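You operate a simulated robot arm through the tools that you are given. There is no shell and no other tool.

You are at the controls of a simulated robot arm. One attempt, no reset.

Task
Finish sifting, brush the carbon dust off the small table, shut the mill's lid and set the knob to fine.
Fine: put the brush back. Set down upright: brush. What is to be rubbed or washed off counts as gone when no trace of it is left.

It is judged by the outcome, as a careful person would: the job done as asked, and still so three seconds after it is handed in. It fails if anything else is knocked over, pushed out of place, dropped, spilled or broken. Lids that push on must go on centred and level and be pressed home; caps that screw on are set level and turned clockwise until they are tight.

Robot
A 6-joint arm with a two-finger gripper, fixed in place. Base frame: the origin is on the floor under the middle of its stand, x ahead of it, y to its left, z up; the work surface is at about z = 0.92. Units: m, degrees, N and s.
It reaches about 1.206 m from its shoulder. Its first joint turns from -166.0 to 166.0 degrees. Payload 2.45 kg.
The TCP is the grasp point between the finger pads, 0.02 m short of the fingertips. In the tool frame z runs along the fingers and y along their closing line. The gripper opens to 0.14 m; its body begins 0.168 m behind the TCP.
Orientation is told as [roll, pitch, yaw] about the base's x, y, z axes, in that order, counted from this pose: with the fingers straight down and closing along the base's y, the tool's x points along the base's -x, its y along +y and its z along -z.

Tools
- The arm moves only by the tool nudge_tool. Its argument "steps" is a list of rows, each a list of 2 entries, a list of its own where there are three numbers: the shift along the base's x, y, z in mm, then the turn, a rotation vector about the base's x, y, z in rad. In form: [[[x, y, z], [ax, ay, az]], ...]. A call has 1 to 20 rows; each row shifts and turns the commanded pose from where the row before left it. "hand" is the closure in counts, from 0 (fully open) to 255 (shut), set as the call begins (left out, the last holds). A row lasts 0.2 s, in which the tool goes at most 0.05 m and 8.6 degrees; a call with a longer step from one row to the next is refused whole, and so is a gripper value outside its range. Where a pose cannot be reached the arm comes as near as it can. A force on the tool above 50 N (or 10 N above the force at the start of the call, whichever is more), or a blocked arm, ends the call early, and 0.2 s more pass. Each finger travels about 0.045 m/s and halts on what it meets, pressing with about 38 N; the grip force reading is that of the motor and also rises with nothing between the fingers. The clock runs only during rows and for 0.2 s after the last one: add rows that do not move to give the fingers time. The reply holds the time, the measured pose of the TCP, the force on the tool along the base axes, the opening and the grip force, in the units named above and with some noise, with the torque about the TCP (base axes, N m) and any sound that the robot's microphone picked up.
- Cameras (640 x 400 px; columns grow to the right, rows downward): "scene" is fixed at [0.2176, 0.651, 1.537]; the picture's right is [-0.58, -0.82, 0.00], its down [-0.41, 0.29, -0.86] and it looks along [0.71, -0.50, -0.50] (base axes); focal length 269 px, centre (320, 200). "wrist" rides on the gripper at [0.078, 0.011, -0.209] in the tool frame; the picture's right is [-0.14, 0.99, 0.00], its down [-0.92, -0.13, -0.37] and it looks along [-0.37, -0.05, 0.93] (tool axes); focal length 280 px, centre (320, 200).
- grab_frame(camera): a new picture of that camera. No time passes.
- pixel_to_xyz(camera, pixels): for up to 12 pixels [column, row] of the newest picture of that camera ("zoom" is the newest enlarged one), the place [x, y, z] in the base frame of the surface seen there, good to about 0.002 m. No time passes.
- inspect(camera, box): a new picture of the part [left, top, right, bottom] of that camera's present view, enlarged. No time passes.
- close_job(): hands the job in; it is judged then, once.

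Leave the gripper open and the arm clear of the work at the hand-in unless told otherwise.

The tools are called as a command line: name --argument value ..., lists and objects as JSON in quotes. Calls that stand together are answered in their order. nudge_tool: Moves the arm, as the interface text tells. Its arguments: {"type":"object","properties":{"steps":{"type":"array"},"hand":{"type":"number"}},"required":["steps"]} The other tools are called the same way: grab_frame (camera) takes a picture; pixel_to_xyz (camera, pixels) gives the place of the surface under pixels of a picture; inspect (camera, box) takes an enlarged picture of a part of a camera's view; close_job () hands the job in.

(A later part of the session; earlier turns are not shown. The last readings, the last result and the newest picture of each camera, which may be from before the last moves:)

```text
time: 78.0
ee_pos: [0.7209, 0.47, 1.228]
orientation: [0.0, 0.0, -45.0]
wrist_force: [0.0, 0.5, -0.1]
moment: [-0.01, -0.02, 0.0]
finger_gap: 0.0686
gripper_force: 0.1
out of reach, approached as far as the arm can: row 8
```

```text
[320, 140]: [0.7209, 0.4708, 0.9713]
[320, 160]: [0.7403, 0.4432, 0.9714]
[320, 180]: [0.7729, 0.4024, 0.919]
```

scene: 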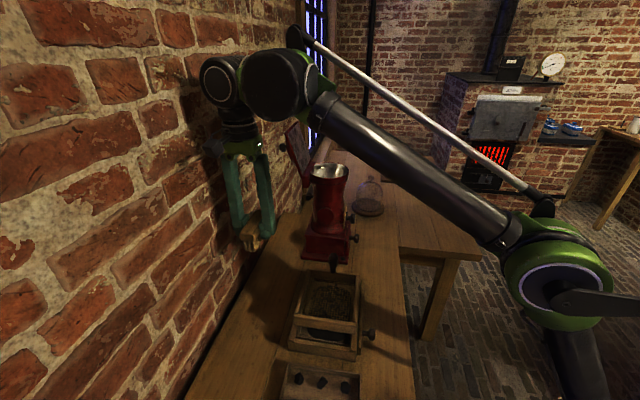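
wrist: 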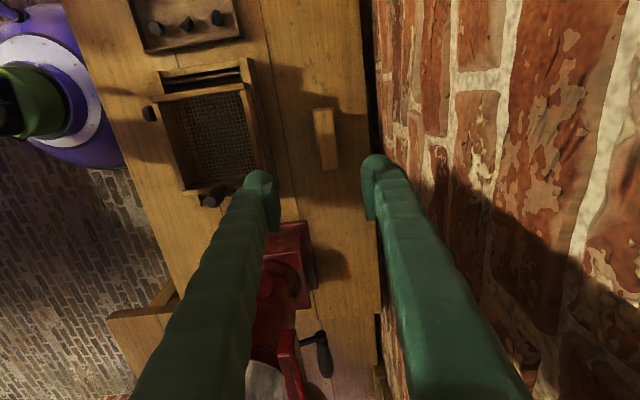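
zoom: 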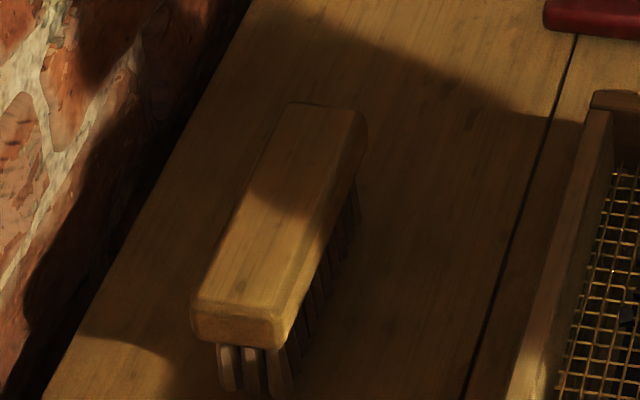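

The arm's reach limit was met at z ≈ 1.228 here. The brush stands in place: compare later. The lid lies further out, so I need to understand the arm's reach; I look at the arm in the scene picture and measure its joints.

grab_frame --camera "scene"

pixel_to_xyz --camera "scene" --pixels '[[555, 285], [560, 330], [580, 370], [505, 245], [400, 160], [300, 80], [270, 70], [225, 85], [240, 130], [240, 150], [600, 310], [540, 240]]'

```text
taken
```

scene: 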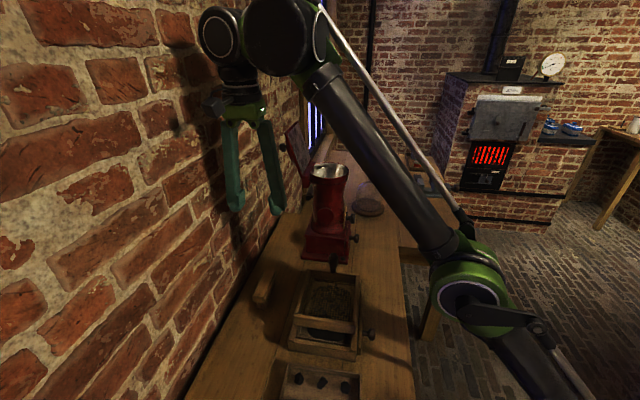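

```text
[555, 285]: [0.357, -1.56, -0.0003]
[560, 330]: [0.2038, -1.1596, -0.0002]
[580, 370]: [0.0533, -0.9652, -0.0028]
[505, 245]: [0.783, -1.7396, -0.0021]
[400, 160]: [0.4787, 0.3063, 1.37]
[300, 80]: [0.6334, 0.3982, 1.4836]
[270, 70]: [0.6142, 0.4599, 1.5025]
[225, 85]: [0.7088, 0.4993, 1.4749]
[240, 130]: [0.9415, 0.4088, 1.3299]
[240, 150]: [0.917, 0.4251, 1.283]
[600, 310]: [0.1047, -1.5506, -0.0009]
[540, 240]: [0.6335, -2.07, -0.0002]
```

I measure the elbow and upper arm positions.

pixel_to_xyz --camera "scene" --pixels '[[468, 297], [455, 265], [490, 280], [520, 355], [545, 385], [425, 230], [345, 100], [285, 40], [220, 38], [235, 95], [235, 170], [270, 190]]'

```text
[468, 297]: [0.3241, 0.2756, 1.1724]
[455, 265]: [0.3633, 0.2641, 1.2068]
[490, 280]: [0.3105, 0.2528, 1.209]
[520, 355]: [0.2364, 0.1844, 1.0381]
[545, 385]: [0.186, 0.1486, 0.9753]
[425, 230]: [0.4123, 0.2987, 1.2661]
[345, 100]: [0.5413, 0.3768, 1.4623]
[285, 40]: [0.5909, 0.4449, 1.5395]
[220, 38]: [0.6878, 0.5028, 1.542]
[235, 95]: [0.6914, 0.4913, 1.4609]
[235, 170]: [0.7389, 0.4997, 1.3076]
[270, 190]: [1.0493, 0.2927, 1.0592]
```

The reach limit means a vertical tool cannot get behind the lid; I will have to tilt. First I back off and tilt the tool 30° to look at the lid from its side.

nudge_tool --steps '[[[-20, -28, -10], [0, 0, 0]], [[-20, -28, -10], [0, 0, 0]], [[-20, -28, -10], [-0.0926, -0.0926, 0]], [[-20, -28, 0], [-0.0926, -0.0926, 0]], [[0, 0, 0], [-0.0926, -0.0926, 0]], [[0, 0, 0], [-0.0926, -0.0926, 0]], [[0, 0, 0], [0, 0, 0]]]'

grab_frame --camera "wrist"

grab_frame --camera "scene"

```text
time: 79.6
ee_pos: [0.7244, 0.4198, 1.2844]
orientation: [-0.1, -30.1, -45.0]
wrist_force: [-0.3, -0.3, 0.0]
moment: [0.0, 0.02, -0.01]
finger_gap: 0.0687
gripper_force: 0.1
out of reach, approached as far as the arm can: row 2, 3, 4, 5, 6
```

```text
taken
```

wrist: 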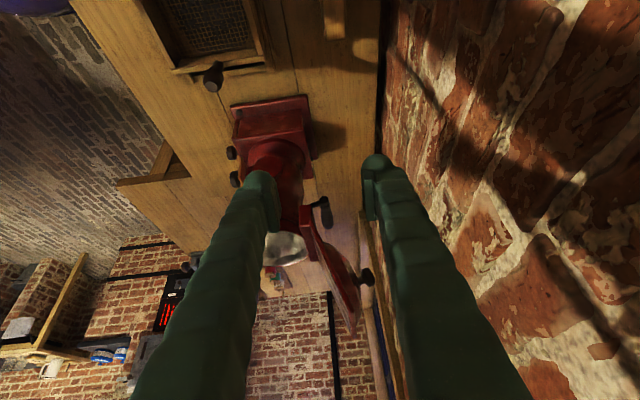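

```text
taken
```

scene: 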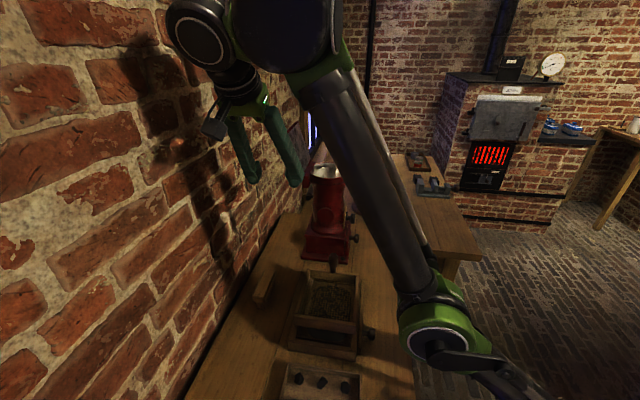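

The commanded pose drifted at the reach limit. I hold one row to read where the arm really is.

nudge_tool --steps '[[[0, 0, 0], [0, 0, 0]], [[0, 0, 0], [0, 0, 0]]]'

inspect --camera "wrist" --box '[240, 170, 400, 330]'

```text
time: 80.2
ee_pos: [0.7245, 0.4184, 1.2829]
orientation: [-0.1, -30.0, -45.0]
wrist_force: [0.5, 0.7, 0.3]
moment: [0.0, 0.0, 0.01]
finger_gap: 0.0688
gripper_force: 0.1
```

```text
2.50 times, centred on (320, 250) of wrist
```

zoom: 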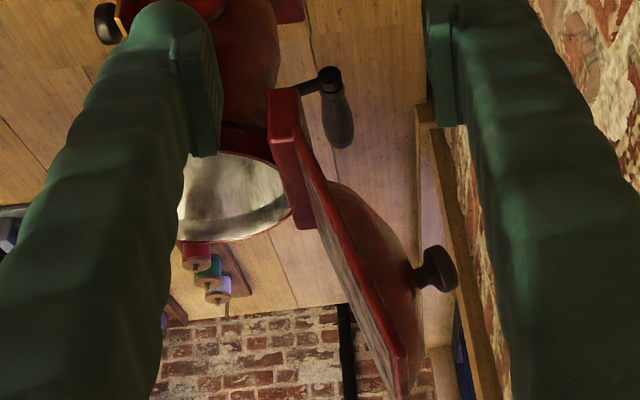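

From here I see the lid from its side: a flat plate with a domed back and a knob, hinged on the wall side of the hopper. I measure it.

pixel_to_xyz --camera "zoom" --pixels '[[285, 110], [292, 200], [320, 200], [350, 270], [385, 340], [400, 385], [437, 265], [425, 280], [380, 240], [345, 290], [330, 250], [230, 180]]'

inspect --camera "wrist" --box '[280, 200, 400, 340]'

pixel_to_xyz --camera "zoom" --pixels '[[165, 40], [240, 100], [300, 200], [365, 320], [385, 360], [405, 165], [440, 160], [340, 110], [350, 330], [370, 380], [300, 280]]'

```text
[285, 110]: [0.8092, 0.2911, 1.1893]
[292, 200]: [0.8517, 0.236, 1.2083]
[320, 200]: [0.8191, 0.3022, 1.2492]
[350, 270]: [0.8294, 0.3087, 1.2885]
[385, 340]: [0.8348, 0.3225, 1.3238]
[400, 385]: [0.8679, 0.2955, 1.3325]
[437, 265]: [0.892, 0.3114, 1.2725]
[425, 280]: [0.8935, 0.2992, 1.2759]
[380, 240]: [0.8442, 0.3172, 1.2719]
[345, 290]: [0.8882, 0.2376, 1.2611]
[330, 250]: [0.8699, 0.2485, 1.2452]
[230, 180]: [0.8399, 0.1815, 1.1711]
```

```text
2.86 times, centred on (340, 270) of wrist
```

zoom: 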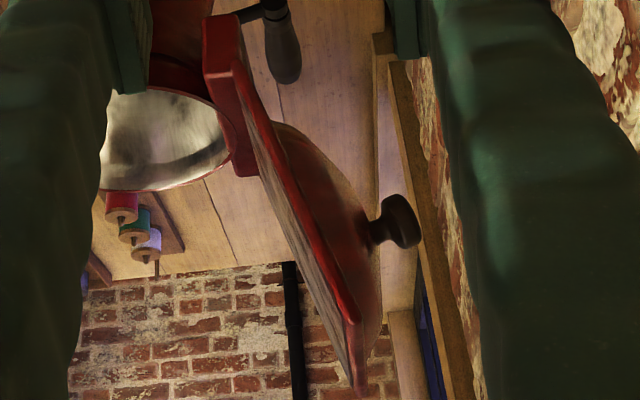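

```text
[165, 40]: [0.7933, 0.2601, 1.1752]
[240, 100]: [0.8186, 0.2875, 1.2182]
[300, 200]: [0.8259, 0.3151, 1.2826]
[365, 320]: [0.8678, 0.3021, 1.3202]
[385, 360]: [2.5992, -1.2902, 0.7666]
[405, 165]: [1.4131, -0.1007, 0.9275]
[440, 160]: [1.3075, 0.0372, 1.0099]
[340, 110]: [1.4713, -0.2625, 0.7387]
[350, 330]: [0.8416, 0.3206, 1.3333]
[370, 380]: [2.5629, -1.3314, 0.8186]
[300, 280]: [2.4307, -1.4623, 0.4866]
```

I now plan to straddle the lid's near free corner loosely with the two fingers and swing the gripper about the hinge line. First I tilt the tool further (to 55° from vertical) where it is, keeping clear of the lid.

nudge_tool --steps '[[[0, 0, 0], [-0.1028, -0.1028, 0]], [[0, 0, 0], [-0.1028, -0.1028, 0]], [[0, 0, 0], [-0.1028, -0.1028, 0]], [[0, 0, 0], [0, 0, 0]]]' --hand 173

grab_frame --camera "wrist"

grab_frame --camera "scene"

```text
time: 81.2
ee_pos: [0.7528, 0.4517, 1.3161]
orientation: [-0.2, -55.0, -45.1]
wrist_force: [-0.8, 0.0, 0.4]
moment: [0.01, 0.03, 0.01]
finger_gap: 0.0449
gripper_force: 0.0
out of reach, approached as far as the arm can: row 1, 2, 3
```

```text
taken
```

wrist: 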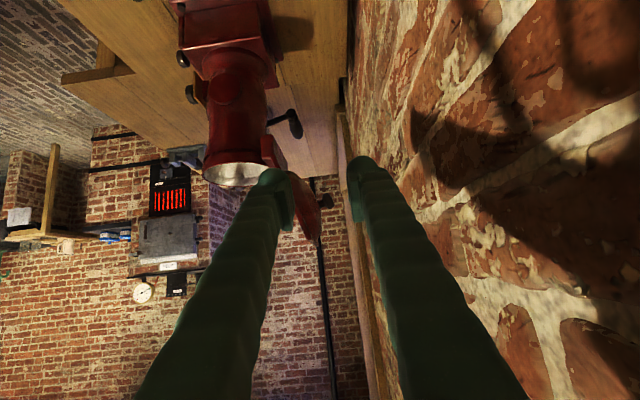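

```text
taken
```

scene: 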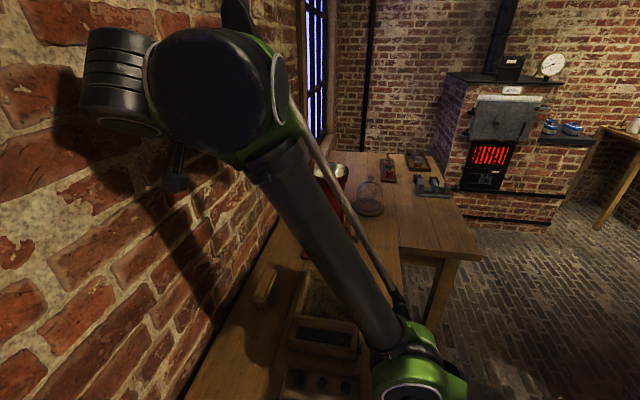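

The sideways tilt pushes the wrist toward the wall and the limit, so I abandon that approach. A better one: reach over the lid from the front, tool pointing outward and down. I first back away from the wall along -v and watch the reply.

nudge_tool --steps '[[[-20, -20, 0], [0, 0, 0]], [[-25, -25, 0], [0, 0, 0]], [[-25, -25, 0], [0, 0, 0]], [[-25, -25, 0], [0, 0, 0]], [[-25, -25, 0], [0, 0, 0]], [[0, 0, 0], [0, 0, 0]]]'

grab_frame --camera "scene"

```text
time: 82.6
ee_pos: [0.7, 0.4126, 1.397]
orientation: [-0.2, -54.9, -45.1]
wrist_force: [-0.8, -0.1, 0.2]
moment: [0.0, 0.01, -0.02]
finger_gap: 0.045
gripper_force: 0.2
out of reach, approached as far as the arm can: row 1, 2, 3, 4, 5
```

```text
taken
```

scene: 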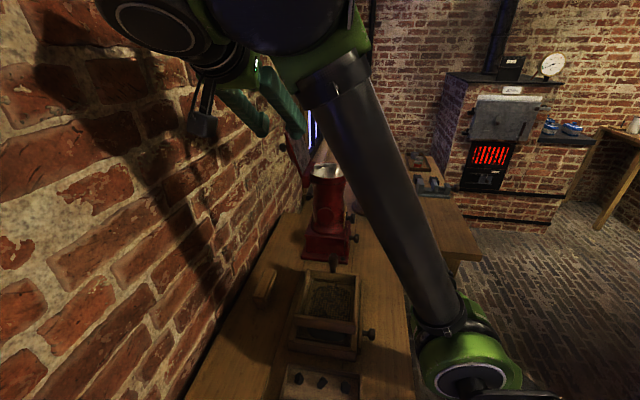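

The arm is stretched straight and slides along its limit. Moving down should bend the elbow again; the space below here is free down to z ≈ 1.0. I command -z steps and watch.

nudge_tool --steps '[[[0, 0, -20], [0, 0, 0]], [[0, 0, -20], [0, 0, 0]], [[0, 0, -20], [0, 0, 0]]]'

```text
time: 83.4
ee_pos: [0.7206, 0.4348, 1.3633]
orientation: [-0.1, -55.0, -44.9]
wrist_force: [-0.7, 0.1, -1.0]
moment: [0.06, 0.0, 0.03]
finger_gap: 0.0452
gripper_force: 0.1
out of reach, approached as far as the arm can: row 1, 2, 3
```

Still sliding on the limit. I look at the arm's real shape to understand what is limiting it.

grab_frame --camera "scene"

pixel_to_xyz --camera "scene" --pixels '[[450, 380], [440, 330], [400, 260], [360, 170], [320, 80], [270, 30], [180, 40], [130, 60], [210, 110], [500, 390], [240, 110]]'

grab_frame --camera "wrist"

```text
taken
```

scene: 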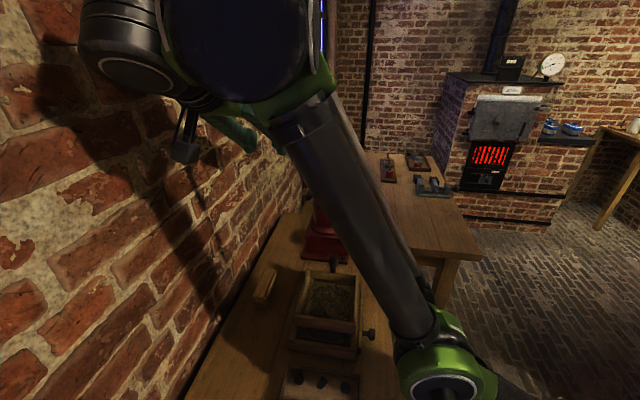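

```text
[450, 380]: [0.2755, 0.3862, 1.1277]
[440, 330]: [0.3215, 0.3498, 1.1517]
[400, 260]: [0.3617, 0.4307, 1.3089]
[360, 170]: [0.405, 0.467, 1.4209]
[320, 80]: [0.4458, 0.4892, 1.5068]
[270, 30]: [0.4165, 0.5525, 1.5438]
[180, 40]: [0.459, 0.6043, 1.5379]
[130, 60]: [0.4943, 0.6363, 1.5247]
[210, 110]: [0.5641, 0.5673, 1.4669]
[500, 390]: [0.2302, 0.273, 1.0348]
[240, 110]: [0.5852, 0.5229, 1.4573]
```

```text
taken
```

wrist: 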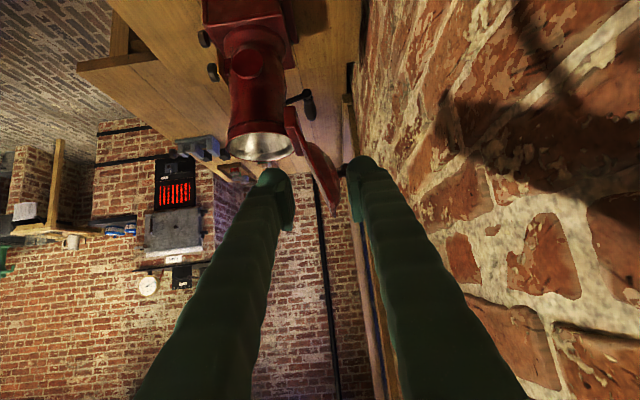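

I test small moves in different directions to find which ones are free.

nudge_tool --steps '[[[6, -8, 0], [0, 0, 0]], [[6, -8, 0], [0, 0, 0]]]'

nudge_tool --steps '[[[0, 0, 0], [0.07, 0.07, 0]], [[0, 0, 0], [0.07, 0.07, 0]]]'

```text
time: 84.0
ee_pos: [0.7332, 0.4202, 1.3653]
orientation: [-0.1, -54.9, -45.1]
wrist_force: [-0.5, 0.1, 0.3]
moment: [-0.01, -0.03, -0.01]
finger_gap: 0.0452
gripper_force: 0.1
out of reach, approached as far as the arm can: row 2
```

```text
time: 84.6
ee_pos: [0.7273, 0.4165, 1.3551]
orientation: [-0.1, -43.6, -44.9]
wrist_force: [-0.4, -0.4, 0.1]
moment: [-0.03, -0.05, 0.02]
finger_gap: 0.0454
gripper_force: 0.1
out of reach, approached as far as the arm can: row 2
```

The arm is stuck stretched straight. Pitching the tool inward (about -u) while shifting toward -v should unbend the elbow the right way and also moves away from wall and mill.

nudge_tool --steps '[[[-30, -30, -5], [-0.099, 0.099, 0]], [[-30, -30, -5], [-0.099, 0.099, 0]], [[-30, -30, -5], [-0.099, 0.099, 0]], [[-30, -30, -5], [-0.099, 0.099, 0]]]'

grab_frame --camera "scene"

```text
time: 85.6
ee_pos: [0.6354, 0.3265, 1.3723]
orientation: [-41.1, -35.6, -18.2]
wrist_force: [-0.2, 0.1, 0.6]
moment: [0.0, 0.04, 0.03]
finger_gap: 0.0452
gripper_force: 0.0
out of reach, approached as far as the arm can: row 2, 3, 4
```

```text
taken
```

scene: 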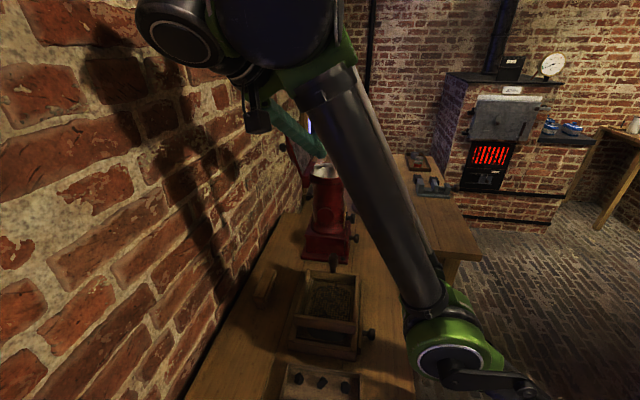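

It moved well inward (92 mm each). I try a downward move again to see if the arm is now free.

nudge_tool --steps '[[[-10, -10, -20], [0, 0, 0]], [[-10, -10, -20], [0, 0, 0]], [[-10, -10, -20], [0, 0, 0]]]'

```text
time: 86.6
ee_pos: [0.6505, 0.3425, 1.3094]
orientation: [-40.9, -35.9, -18.1]
wrist_force: [0.1, 0.3, 0.4]
moment: [0.0, 0.0, 0.0]
finger_gap: 0.0449
gripper_force: 0.0
out of reach, approached as far as the arm can: row 1
stopped in row 3: the arm was blocked; the commanded pose is now the measured one
```

Blocked in row 3. I look at what might be touching.

grab_frame --camera "scene"

grab_frame --camera "wrist"

pixel_to_xyz --camera "scene" --pixels '[[450, 360], [420, 290], [370, 180], [330, 100], [260, 40], [180, 40], [470, 380], [500, 385], [530, 390]]'

```text
taken
```

scene: 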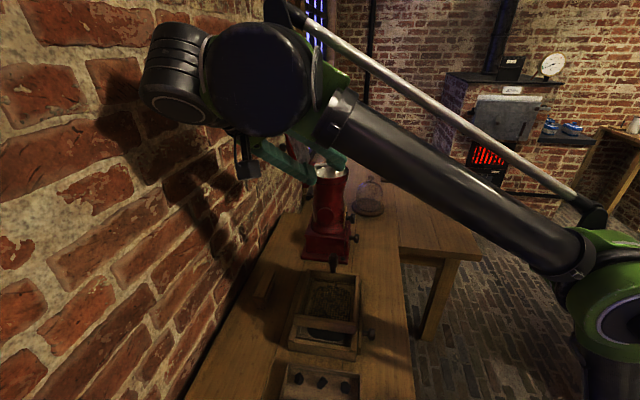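

```text
taken
```

wrist: 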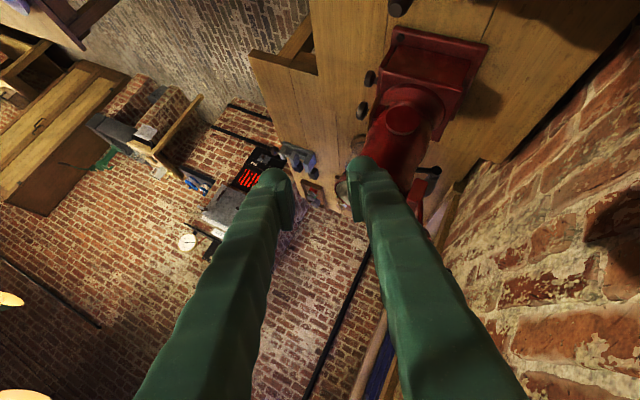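

```text
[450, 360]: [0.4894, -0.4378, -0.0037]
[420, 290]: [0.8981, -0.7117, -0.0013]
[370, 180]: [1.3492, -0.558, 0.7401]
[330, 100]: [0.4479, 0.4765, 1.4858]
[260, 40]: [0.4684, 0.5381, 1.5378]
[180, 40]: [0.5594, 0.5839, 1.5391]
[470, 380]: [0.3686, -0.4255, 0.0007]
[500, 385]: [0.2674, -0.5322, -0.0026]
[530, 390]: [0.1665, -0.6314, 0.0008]
```

The elbow has swung back to its normal bent side; nothing is touched (force near zero). I now move gently inward along -v and check the reply.

nudge_tool --steps '[[[0, 0, 0], [0, 0, 0]], [[-10, -10, 0], [0, 0, 0]], [[-14, -14, 0], [0, 0, 0]], [[-14, -14, 0], [0, 0, 0]], [[-14, -14, 0], [0, 0, 0]], [[0, 0, 0], [0, 0, 0]]]'

grab_frame --camera "scene"

```text
time: 88.0
ee_pos: [0.597, 0.2892, 1.3101]
orientation: [-40.9, -35.8, -18.1]
wrist_force: [-0.1, -0.7, 0.3]
moment: [-0.05, 0.01, 0.0]
finger_gap: 0.0452
gripper_force: 0.1
```

```text
taken
```

scene: 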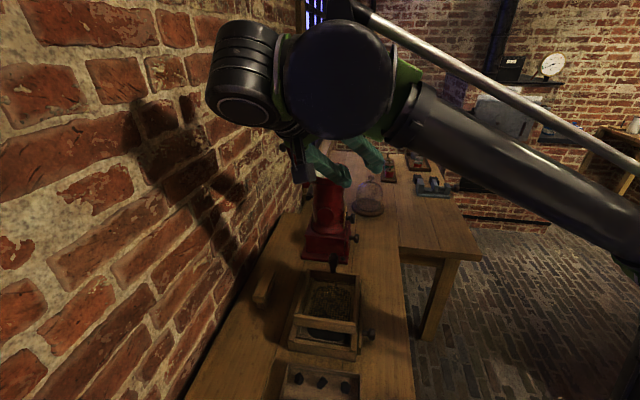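

The arm moves freely again. I undo the tilts step by step (first about +u, then about +v) while lowering slightly to z ≈ 1.25.

nudge_tool --steps '[[[0, 0, -10], [0.099, -0.099, 0]], [[0, 0, -10], [0.099, -0.099, 0]], [[0, 0, -10], [0.099, -0.099, 0]], [[0, 0, -10], [0.099, -0.099, 0]], [[0, 0, -10], [0.0897, 0.0897, 0]], [[0, 0, -10], [0.0897, 0.0897, 0]], [[0, 0, 0], [0.0897, 0.0897, 0]], [[0, 0, 0], [0.0897, 0.0897, 0]], [[0, 0, 0], [0.0897, 0.0897, 0]], [[0, 0, 0], [0.0897, 0.0897, 0]], [[0, 0, 0], [0, 0, 0]]]'

grab_frame --camera "scene"

grab_frame --camera "wrist"

```text
time: 90.4
ee_pos: [0.5977, 0.288, 1.2499]
orientation: [0.0, 0.0, -45.1]
wrist_force: [0.8, 0.1, 0.4]
moment: [-0.02, -0.02, 0.01]
finger_gap: 0.0452
gripper_force: 0.1
```

```text
taken
```

scene: 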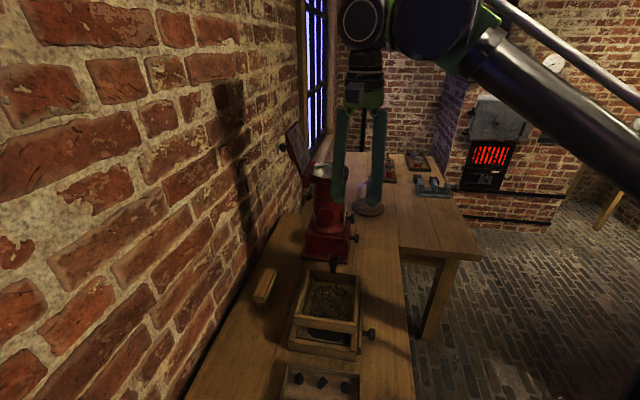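

```text
taken
```

wrist: 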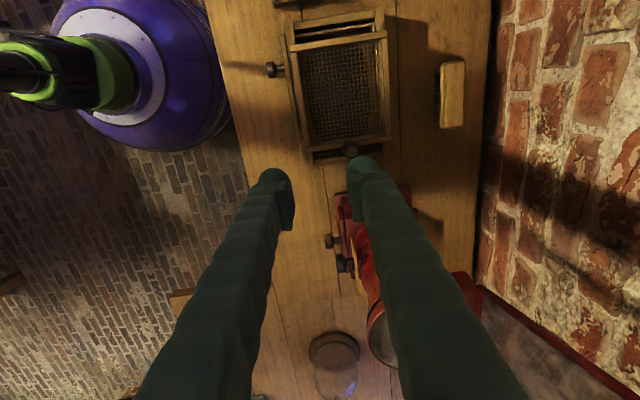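

The tool is vertical again and the scene undisturbed. Now I tilt the tool 40° about +u so the fingers point toward the wall and down, and open to about 90 mm.

nudge_tool --steps '[[[0, 0, 0], [0.0987, -0.0987, 0]], [[0, 0, 0], [0.0987, -0.0987, 0]], [[0, 0, 0], [0.0987, -0.0987, 0]], [[0, 0, 0], [0.0987, -0.0987, 0]], [[0, 0, 0], [0.0987, -0.0987, 0]], [[0, 0, 20], [0, 0, 0]], [[0, 0, 30], [0, 0, 0]], [[0, 0, 30], [0, 0, 0]], [[0, 0, 30], [0, 0, 0]], [[0, 0, 30], [0, 0, 0]], [[0, 0, 0], [0, 0, 0]]]' --hand 92

grab_frame --camera "scene"

grab_frame --camera "wrist"

```text
time: 92.8
ee_pos: [0.599, 0.2896, 1.3902]
orientation: [39.9, -0.1, -45.0]
wrist_force: [0.5, 0.5, -0.3]
moment: [0.02, 0.02, 0.0]
finger_gap: 0.0895
gripper_force: 0.0
```

```text
taken
```

scene: 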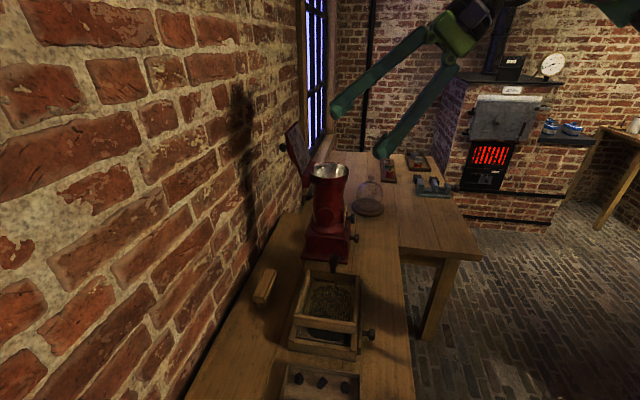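

```text
taken
```

wrist: 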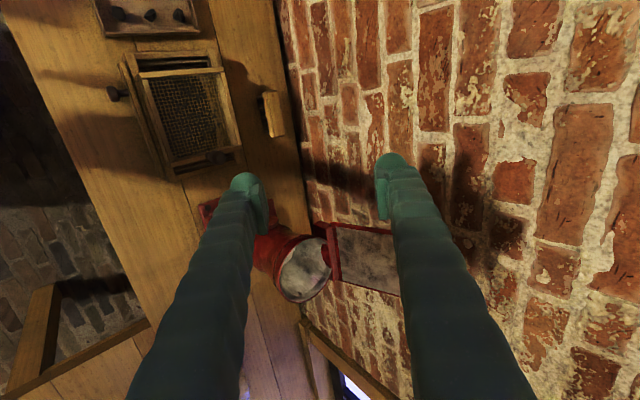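

Clear of everything. I move across to the lid's middle (u ≈ 0.42), stopping in front of and above it.

nudge_tool --steps '[[[20.3, -20.3, 1], [0, 0, 0]], [[20.3, -20.3, 1], [0, 0, 0]], [[20.3, -20.3, 1], [0, 0, 0]], [[20.3, -20.3, 1], [0, 0, 0]], [[20.3, -20.3, 1], [0, 0, 0]], [[20.3, -20.3, 1], [0, 0, 0]], [[20.3, -20.3, 1], [0, 0, 0]], [[23.6, 23.6, 0], [0, 0, 0]], [[23.6, 23.6, 0], [0, 0, 0]], [[23.6, 23.6, 0], [0, 0, 0]], [[0, 0, 0], [0, 0, 0]]]'

grab_frame --camera "scene"

grab_frame --camera "wrist"

```text
time: 95.2
ee_pos: [0.81, 0.2176, 1.3953]
orientation: [40.0, -0.1, -45.0]
wrist_force: [-0.4, -0.2, -0.7]
moment: [-0.03, -0.02, 0.01]
finger_gap: 0.0894
gripper_force: 0.0
```

```text
taken
```

scene: 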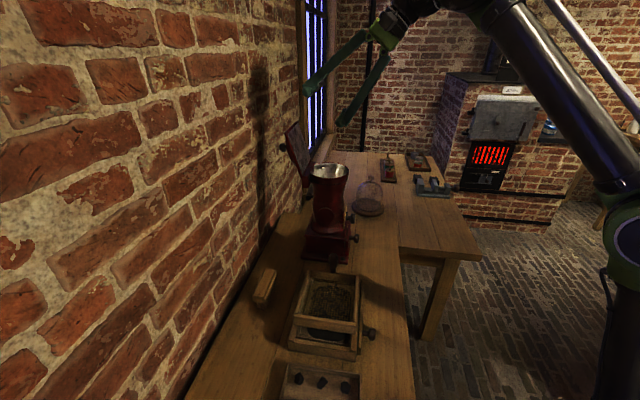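

```text
taken
```

wrist: 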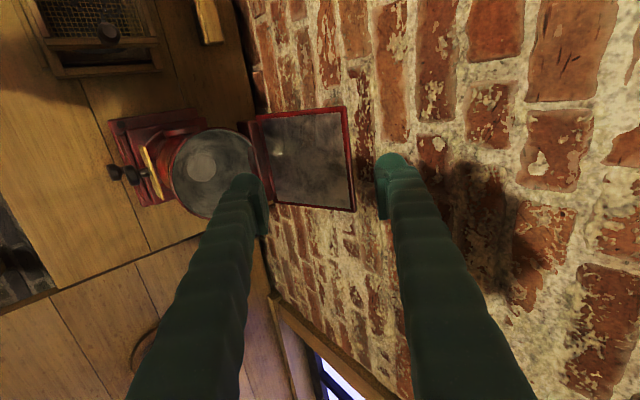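

The lid's inside is in full view between the fingers. I measure its corners from here.

inspect --camera "wrist" --box '[230, 80, 390, 230]'

pixel_to_xyz --camera "wrist" --pixels '[[344, 109], [354, 208], [350, 160], [347, 130], [260, 117], [273, 200], [300, 150], [330, 160], [250, 135], [320, 120]]'

```text
2.67 times, centred on (310, 155) of wrist
```

zoom: 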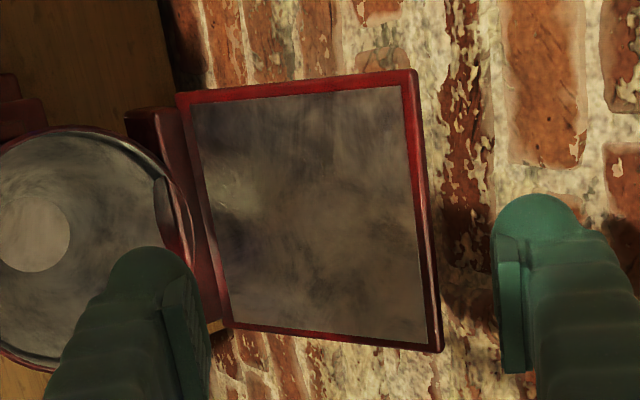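

```text
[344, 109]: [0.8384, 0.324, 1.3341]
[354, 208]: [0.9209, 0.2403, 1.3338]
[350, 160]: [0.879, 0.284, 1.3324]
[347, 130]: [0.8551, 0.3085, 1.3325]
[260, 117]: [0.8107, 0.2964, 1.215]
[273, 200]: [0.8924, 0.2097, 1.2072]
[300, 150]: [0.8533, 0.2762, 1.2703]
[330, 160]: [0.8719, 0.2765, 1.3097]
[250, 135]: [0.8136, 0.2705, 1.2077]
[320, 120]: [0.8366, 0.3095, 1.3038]
```

Free edge at v ≈ 0.822, z ≈ 1.334, u from 0.364 to 0.482. I advance along the finger direction in two stages so the upper finger goes over the lid's free edge and the lower one stays in front.

nudge_tool --steps '[[[5.2, 0.2, 3.2], [0, 0, 0]], [[9.05, 9.05, -15.2], [0, 0, 0]], [[9.05, 9.05, -15.2], [0, 0, 0]], [[9.05, 9.05, -15.2], [0, 0, 0]], [[9.05, 9.05, -15.2], [0, 0, 0]], [[0, 0, 0], [0, 0, 0]]]'

grab_frame --camera "wrist"

inspect --camera "scene" --box '[260, 60, 400, 200]'

```text
time: 96.6
ee_pos: [0.8518, 0.2542, 1.3378]
orientation: [40.0, 0.0, -45.0]
wrist_force: [-0.1, -0.4, 0.1]
moment: [0.01, 0.0, -0.03]
finger_gap: 0.0895
gripper_force: 0.0
```

```text
taken
```

wrist: 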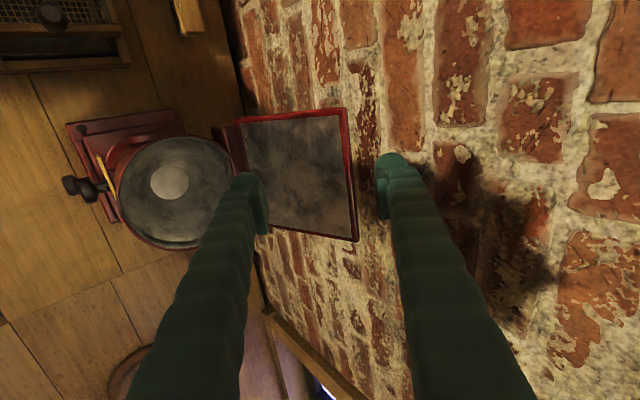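

```text
2.86 times, centred on (330, 130) of scene
```

zoom: 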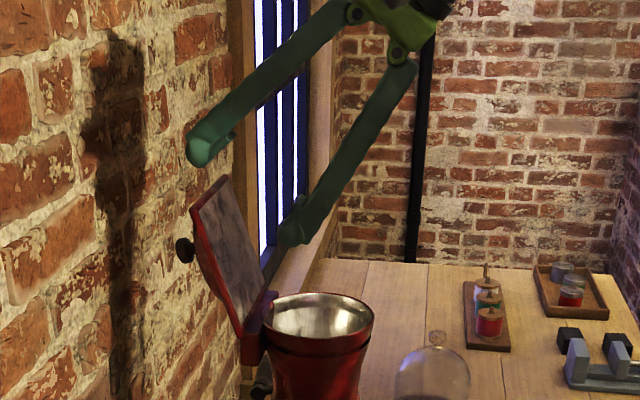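

The upper finger is over the lid's edge and the lower one in front. I advance the last 40 mm.

nudge_tool --steps '[[[9.05, 9.05, -15.2], [0, 0, 0]], [[9.05, 9.05, -15.2], [0, 0, 0]], [[0, 0, 0], [0, 0, 0]]]'

grab_frame --camera "wrist"

inspect --camera "scene" --box '[260, 80, 370, 190]'

```text
time: 97.4
ee_pos: [0.871, 0.2708, 1.31]
orientation: [40.0, 0.0, -45.1]
wrist_force: [-0.3, 0.0, -1.0]
moment: [-0.06, -0.01, 0.02]
finger_gap: 0.0897
gripper_force: 0.0
```

```text
taken
```

wrist: 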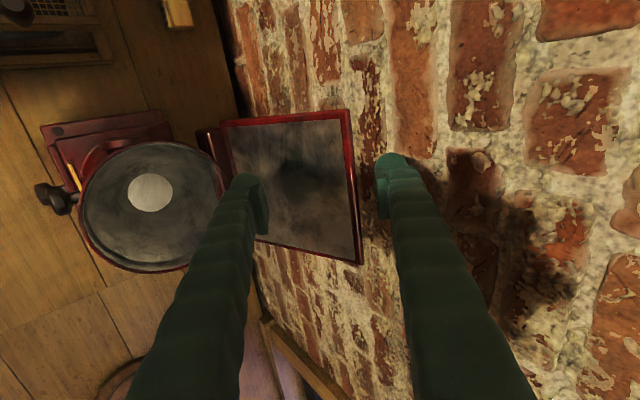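

```text
3.64 times, centred on (315, 135) of scene
```

zoom: 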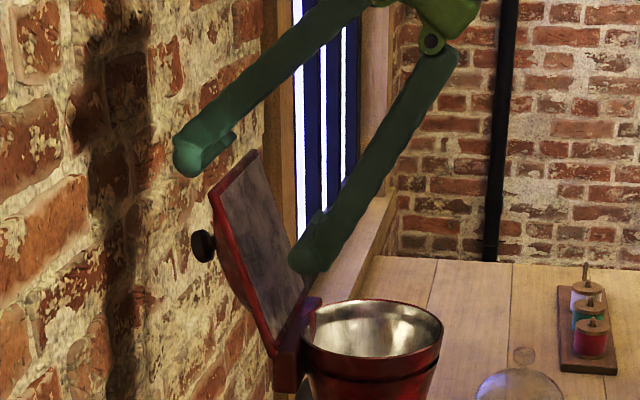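

The upper finger is past the free edge. I pull slowly toward -v by 50 mm to swing the lid up to vertical, watching the force.

nudge_tool --steps '[[[-7.07, -7.07, 0], [0, 0, 0]], [[-7.07, -7.07, 0], [0, 0, 0]], [[-5, -5, 0], [0, 0, 0]], [[-5, -5, 0], [0, 0, 0]], [[0, 0, 0], [0, 0, 0]]]'

grab_frame --camera "wrist"

inspect --camera "scene" --box '[260, 80, 370, 190]'

```text
time: 98.6
ee_pos: [0.8461, 0.2479, 1.3081]
orientation: [40.1, 0.0, -45.0]
wrist_force: [-0.2, -0.2, 0.3]
moment: [0.01, -0.01, -0.03]
finger_gap: 0.0901
gripper_force: 0.6
```

```text
taken
```

wrist: 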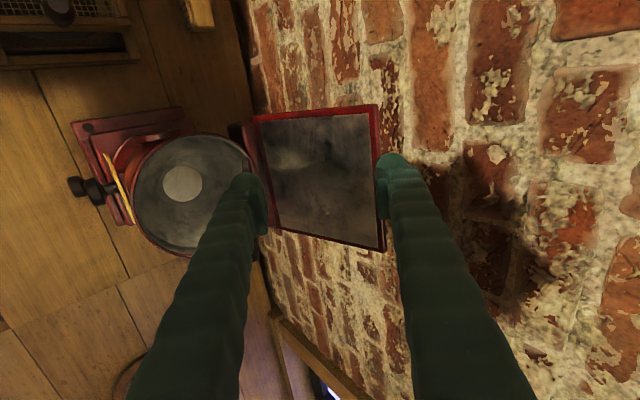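

```text
3.64 times, centred on (315, 135) of scene
```

zoom: 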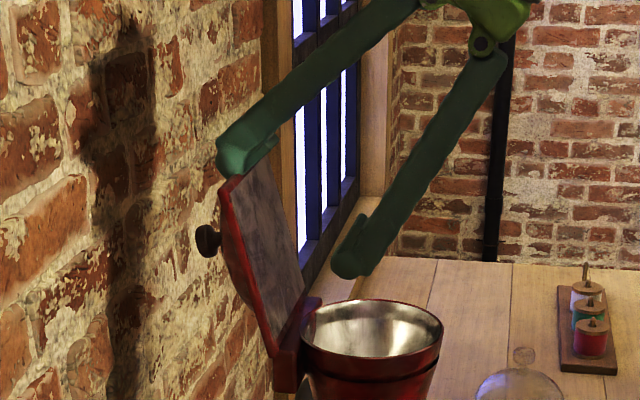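

The upper fingertip is now against the lid's edge. I keep pulling 20 mm.

nudge_tool --steps '[[[-4, -4, 0], [0, 0, 0]], [[-4, -4, 0], [0, 0, 0]], [[-4, -4, 0], [0, 0, 0]], [[0, 0, 0], [0, 0, 0]]]'

inspect --camera "scene" --box '[260, 80, 370, 190]'

grab_frame --camera "wrist"

```text
time: 99.6
ee_pos: [0.8343, 0.2346, 1.3103]
orientation: [40.0, 0.0, -45.0]
wrist_force: [0.1, 1.0, 0.0]
moment: [0.03, -0.02, 0.02]
finger_gap: 0.0898
gripper_force: 0.3
```

```text
3.64 times, centred on (315, 135) of scene
```

zoom: 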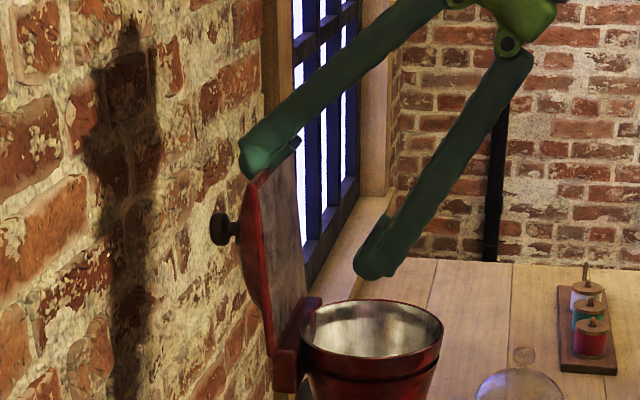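

```text
taken
```

wrist: 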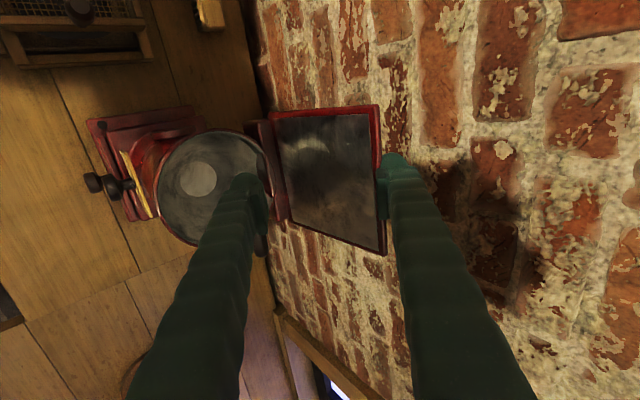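

The lid follows with almost no force. Now I narrow the fingers to about 50 mm so the lower finger will catch the lid, shifting so the upper finger stays at the edge.

nudge_tool --steps '[[[4.6, 4.6, 5.5], [0, 0, 0]], [[4.6, 4.6, 5.5], [0, 0, 0]], [[1.6, 1.6, 1.9], [0, 0, 0]], [[0, 0, 0], [0, 0, 0]]]' --hand 164

inspect --camera "scene" --box '[260, 80, 370, 190]'

grab_frame --camera "wrist"

```text
time: 100.6
ee_pos: [0.8446, 0.2461, 1.3221]
orientation: [40.0, 0.0, -45.1]
wrist_force: [0.0, -0.4, 0.6]
moment: [-0.01, -0.03, -0.01]
finger_gap: 0.0503
gripper_force: 0.4
```

```text
3.64 times, centred on (315, 135) of scene
```

zoom: 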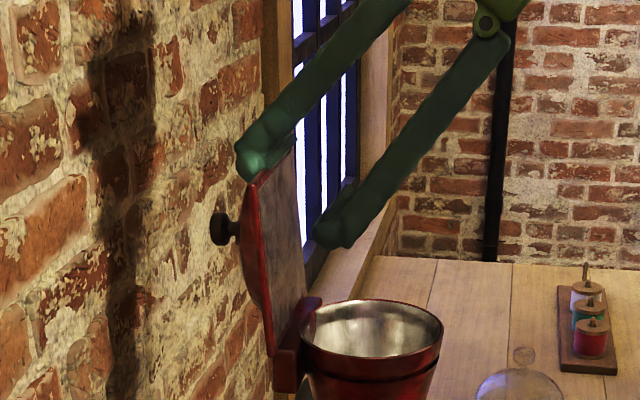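

```text
taken
```

wrist: 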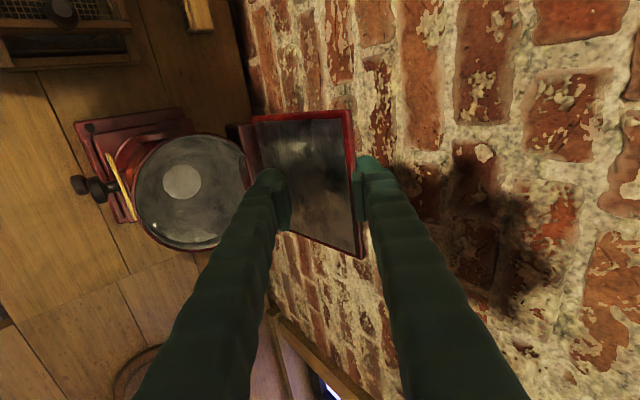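

The lid stands about vertical. I continue the arc toward the hopper, first 39 mm toward -v.

nudge_tool --steps '[[[-6.84, -6.84, 0.35], [0, 0, 0]], [[-6.84, -6.84, 0.35], [0, 0, 0]], [[-6.84, -6.84, 0.35], [0, 0, 0]], [[-6.84, -6.84, 0.35], [0, 0, 0]], [[0, 0, 0], [0, 0, 0]]]'

inspect --camera "scene" --box '[260, 80, 370, 190]'

grab_frame --camera "wrist"

```text
time: 101.8
ee_pos: [0.8182, 0.2196, 1.3221]
orientation: [40.0, 0.0, -45.0]
wrist_force: [0.7, 0.0, 0.5]
moment: [-0.03, 0.04, 0.0]
finger_gap: 0.0497
gripper_force: 0.1
```

```text
3.64 times, centred on (315, 135) of scene
```

zoom: 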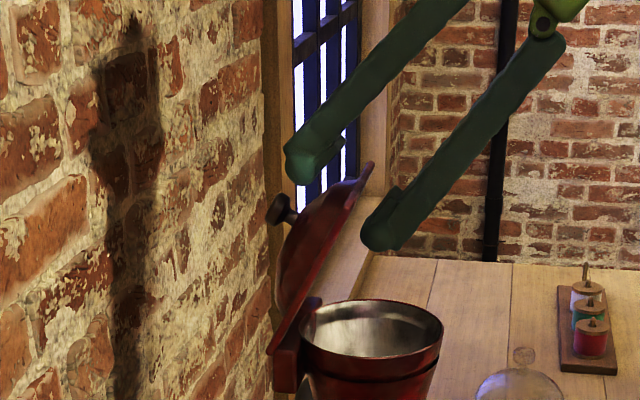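

```text
taken
```

wrist: 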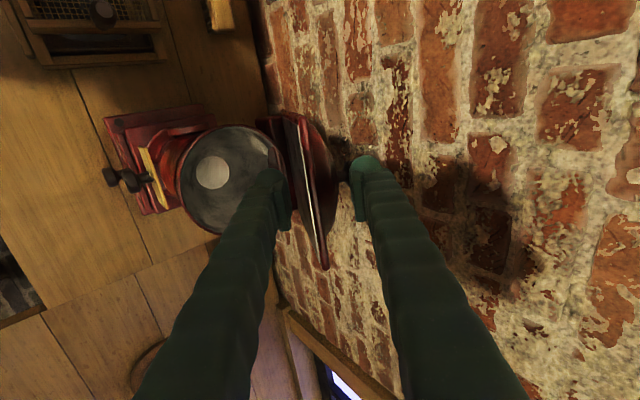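

The lid has tipped over and rests on the lower finger, between both. I now swing the gripper about the hinge, lowering the lid gradually (first to about 148° of its travel).

nudge_tool --steps '[[[-8.41, -8.41, -1.7], [0.0494, -0.0494, 0]], [[-8.41, -8.41, -1.7], [0.0494, -0.0494, 0]], [[-9.55, -9.55, -3.3], [0.0617, -0.0617, 0]], [[-9.55, -9.55, -3.3], [0.0617, -0.0617, 0]], [[-9.33, -9.33, -6.25], [0.0617, -0.0617, 0]], [[-9.33, -9.33, -6.25], [0.0617, -0.0617, 0]], [[0, 0, 0], [0, 0, 0]]]'

inspect --camera "scene" --box '[260, 80, 400, 200]'

grab_frame --camera "wrist"

```text
time: 103.4
ee_pos: [0.7629, 0.1645, 1.2993]
orientation: [68.1, 0.0, -45.0]
wrist_force: [0.6, -0.5, -0.2]
moment: [0.01, -0.01, 0.02]
finger_gap: 0.0498
gripper_force: 0.1
```

```text
3.33 times, centred on (330, 140) of scene
```

zoom: 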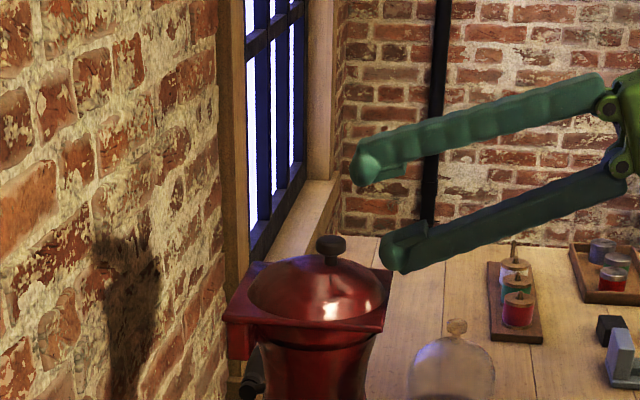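

```text
taken
```

wrist: 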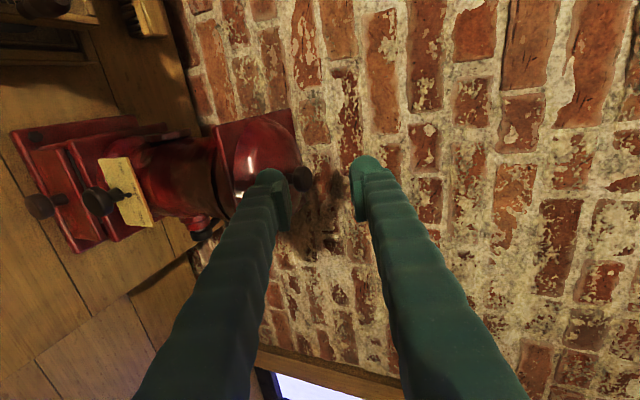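

The lid has come down onto the hopper. I check whether it is fully shut and level.

inspect --camera "scene" --box '[300, 145, 360, 205]'

pixel_to_xyz --camera "zoom" --pixels '[[110, 205], [165, 250], [300, 265], [430, 280], [450, 255], [480, 170], [200, 110], [290, 170], [300, 75]]'

inspect --camera "wrist" --box '[90, 90, 330, 270]'

```text
6.67 times, centred on (330, 175) of scene
```

zoom: 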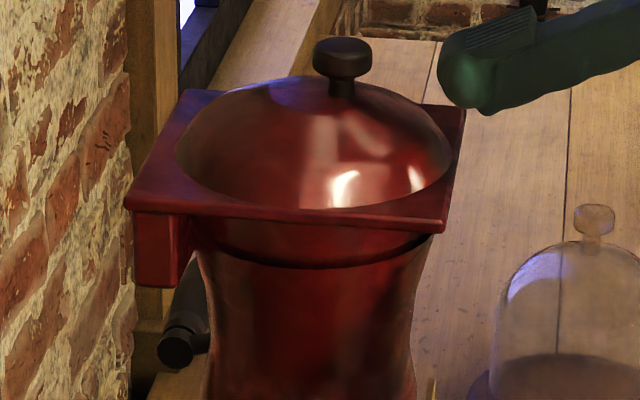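

```text
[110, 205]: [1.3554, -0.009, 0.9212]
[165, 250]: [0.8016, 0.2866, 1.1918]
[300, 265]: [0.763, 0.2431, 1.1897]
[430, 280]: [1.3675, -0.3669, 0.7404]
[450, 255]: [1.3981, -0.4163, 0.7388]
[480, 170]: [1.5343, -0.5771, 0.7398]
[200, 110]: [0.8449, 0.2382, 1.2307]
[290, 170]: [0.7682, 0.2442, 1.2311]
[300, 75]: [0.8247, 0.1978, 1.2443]
```

```text
2.22 times, centred on (210, 180) of wrist
```

zoom: 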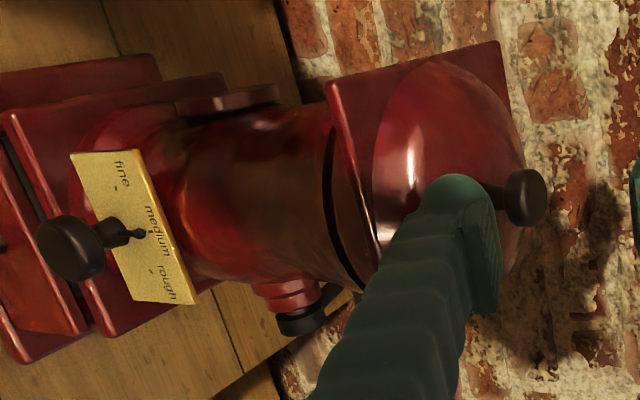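

The lid looks shut. I measure the lid plate's corner heights for level.

inspect --camera "scene" --box '[300, 145, 360, 205]'

pixel_to_xyz --camera "zoom" --pixels '[[140, 203], [160, 160], [190, 98], [300, 217], [430, 222], [440, 190], [455, 130], [250, 212], [350, 50], [345, 65]]'

```text
6.67 times, centred on (330, 175) of scene
```

zoom: 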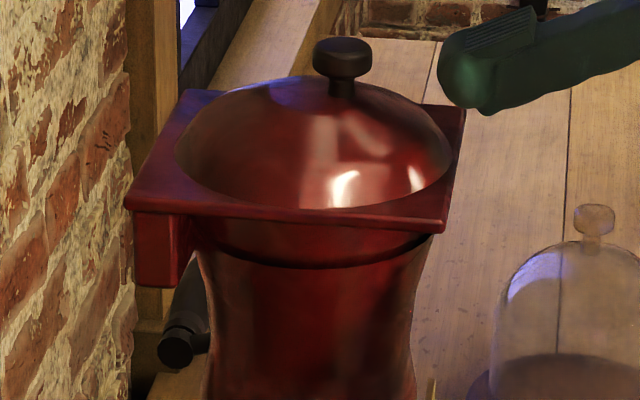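

```text
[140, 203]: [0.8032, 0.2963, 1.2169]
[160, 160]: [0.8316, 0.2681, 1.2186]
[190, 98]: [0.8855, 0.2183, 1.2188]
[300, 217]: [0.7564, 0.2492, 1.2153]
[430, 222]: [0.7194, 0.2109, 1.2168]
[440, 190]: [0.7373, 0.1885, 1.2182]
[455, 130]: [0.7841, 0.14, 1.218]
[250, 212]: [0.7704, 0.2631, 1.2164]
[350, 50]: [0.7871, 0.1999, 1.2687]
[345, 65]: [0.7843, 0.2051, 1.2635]
```

All plate points read z ≈ 1.217–1.219: the lid is shut and level. Now the grind knob: I back off along -v, level the tool so it points horizontally at the plate, and lower to the knob's height.

nudge_tool --steps '[[[-24, -24, 0], [0, 0, 0]], [[-24, -24, 0], [0, 0, 0]], [[-24, -24, 0], [0, 0, 0]], [[-24, -24, 0], [0, 0, 0]], [[0, 0, 0], [0.0905, -0.0905, 0]], [[0, 0, 0], [0.0905, -0.0905, 0]], [[0, 0, 0], [0.0905, -0.0905, 0]], [[0, 0, 0], [0, 0, 0]]]'

grab_frame --camera "scene"

grab_frame --camera "wrist"

```text
time: 105.2
ee_pos: [0.6666, 0.0696, 1.3]
orientation: [90.2, 0.0, -45.1]
wrist_force: [-0.2, 0.0, -0.1]
moment: [0.0, -0.01, 0.02]
finger_gap: 0.05
gripper_force: 0.0
```

```text
taken
```

scene: 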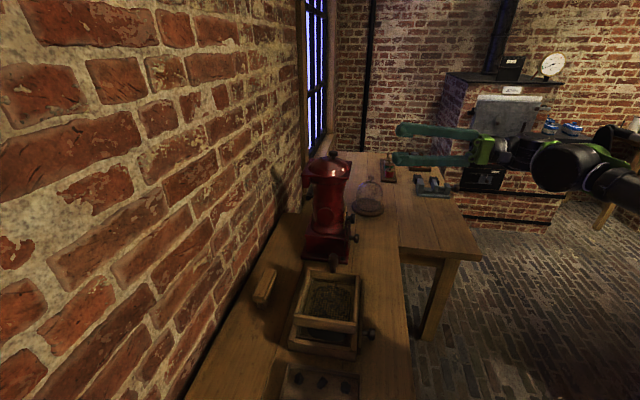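

```text
taken
```

wrist: 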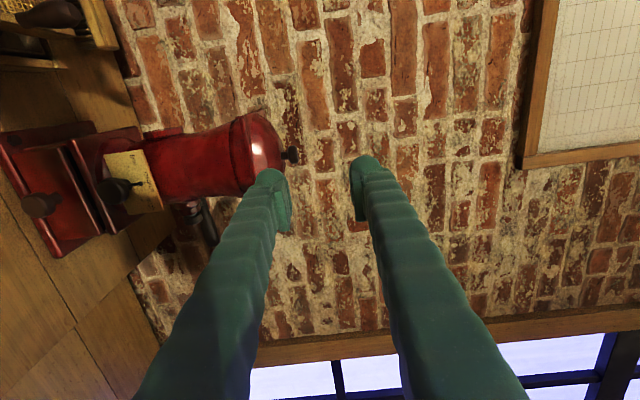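

The tool is level, pointing at the wall side. I roll it 120° about its axis so the fingers close nearly along the table axis with the camera on top.

nudge_tool --steps '[[[0, 0, 0], [0.0987, 0.0987, 0]], [[0, 0, 0], [0.0987, 0.0987, 0]], [[0, 0, 0], [0.0987, 0.0987, 0]], [[0, 0, 0], [0.0987, 0.0987, 0]], [[0, 0, 0], [0.0987, 0.0987, 0]], [[0, 0, 0], [0.0987, 0.0987, 0]], [[0, 0, 0], [0.0987, 0.0987, 0]], [[0, 0, 0], [0.0987, 0.0987, 0]], [[0, 0, 0], [0.0987, 0.0987, 0]], [[0, 0, 0], [0.0987, 0.0987, 0]], [[0, 0, 0], [0.0987, 0.0987, 0]], [[0, 0, 0], [0.0987, 0.0987, 0]], [[0, 0, 0], [0.0987, 0.0987, 0]], [[0, 0, 0], [0.0987, 0.0987, 0]], [[0, 0, 0], [0.0987, 0.0987, 0]], [[0, 0, 0], [0, 0, 0]]]'

grab_frame --camera "scene"

grab_frame --camera "wrist"

```text
time: 108.6
ee_pos: [0.6664, 0.0687, 1.3007]
orientation: [-89.8, 59.9, 135.2]
wrist_force: [0.3, -0.5, 0.7]
moment: [0.01, -0.03, 0.05]
finger_gap: 0.0497
gripper_force: 0.0
```

```text
taken
```

scene: 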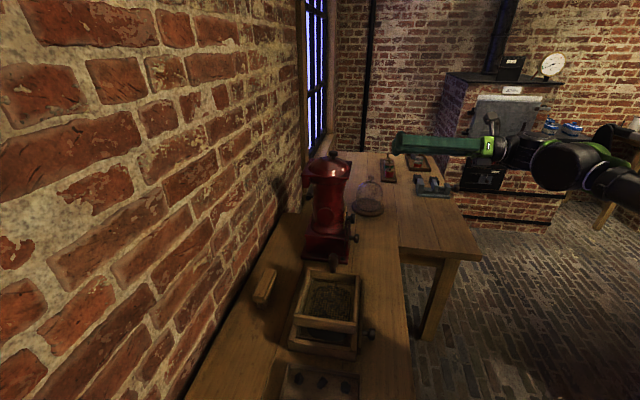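

```text
taken
```

wrist: 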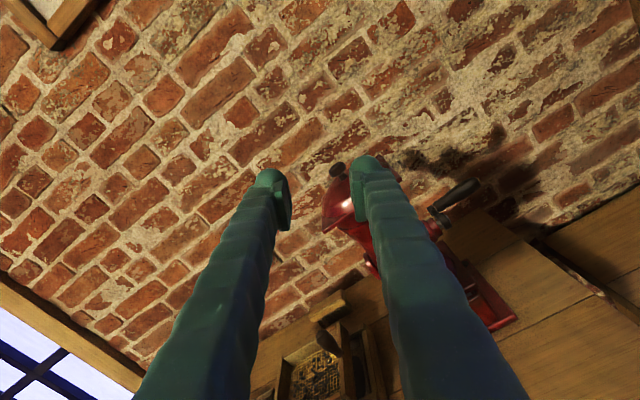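

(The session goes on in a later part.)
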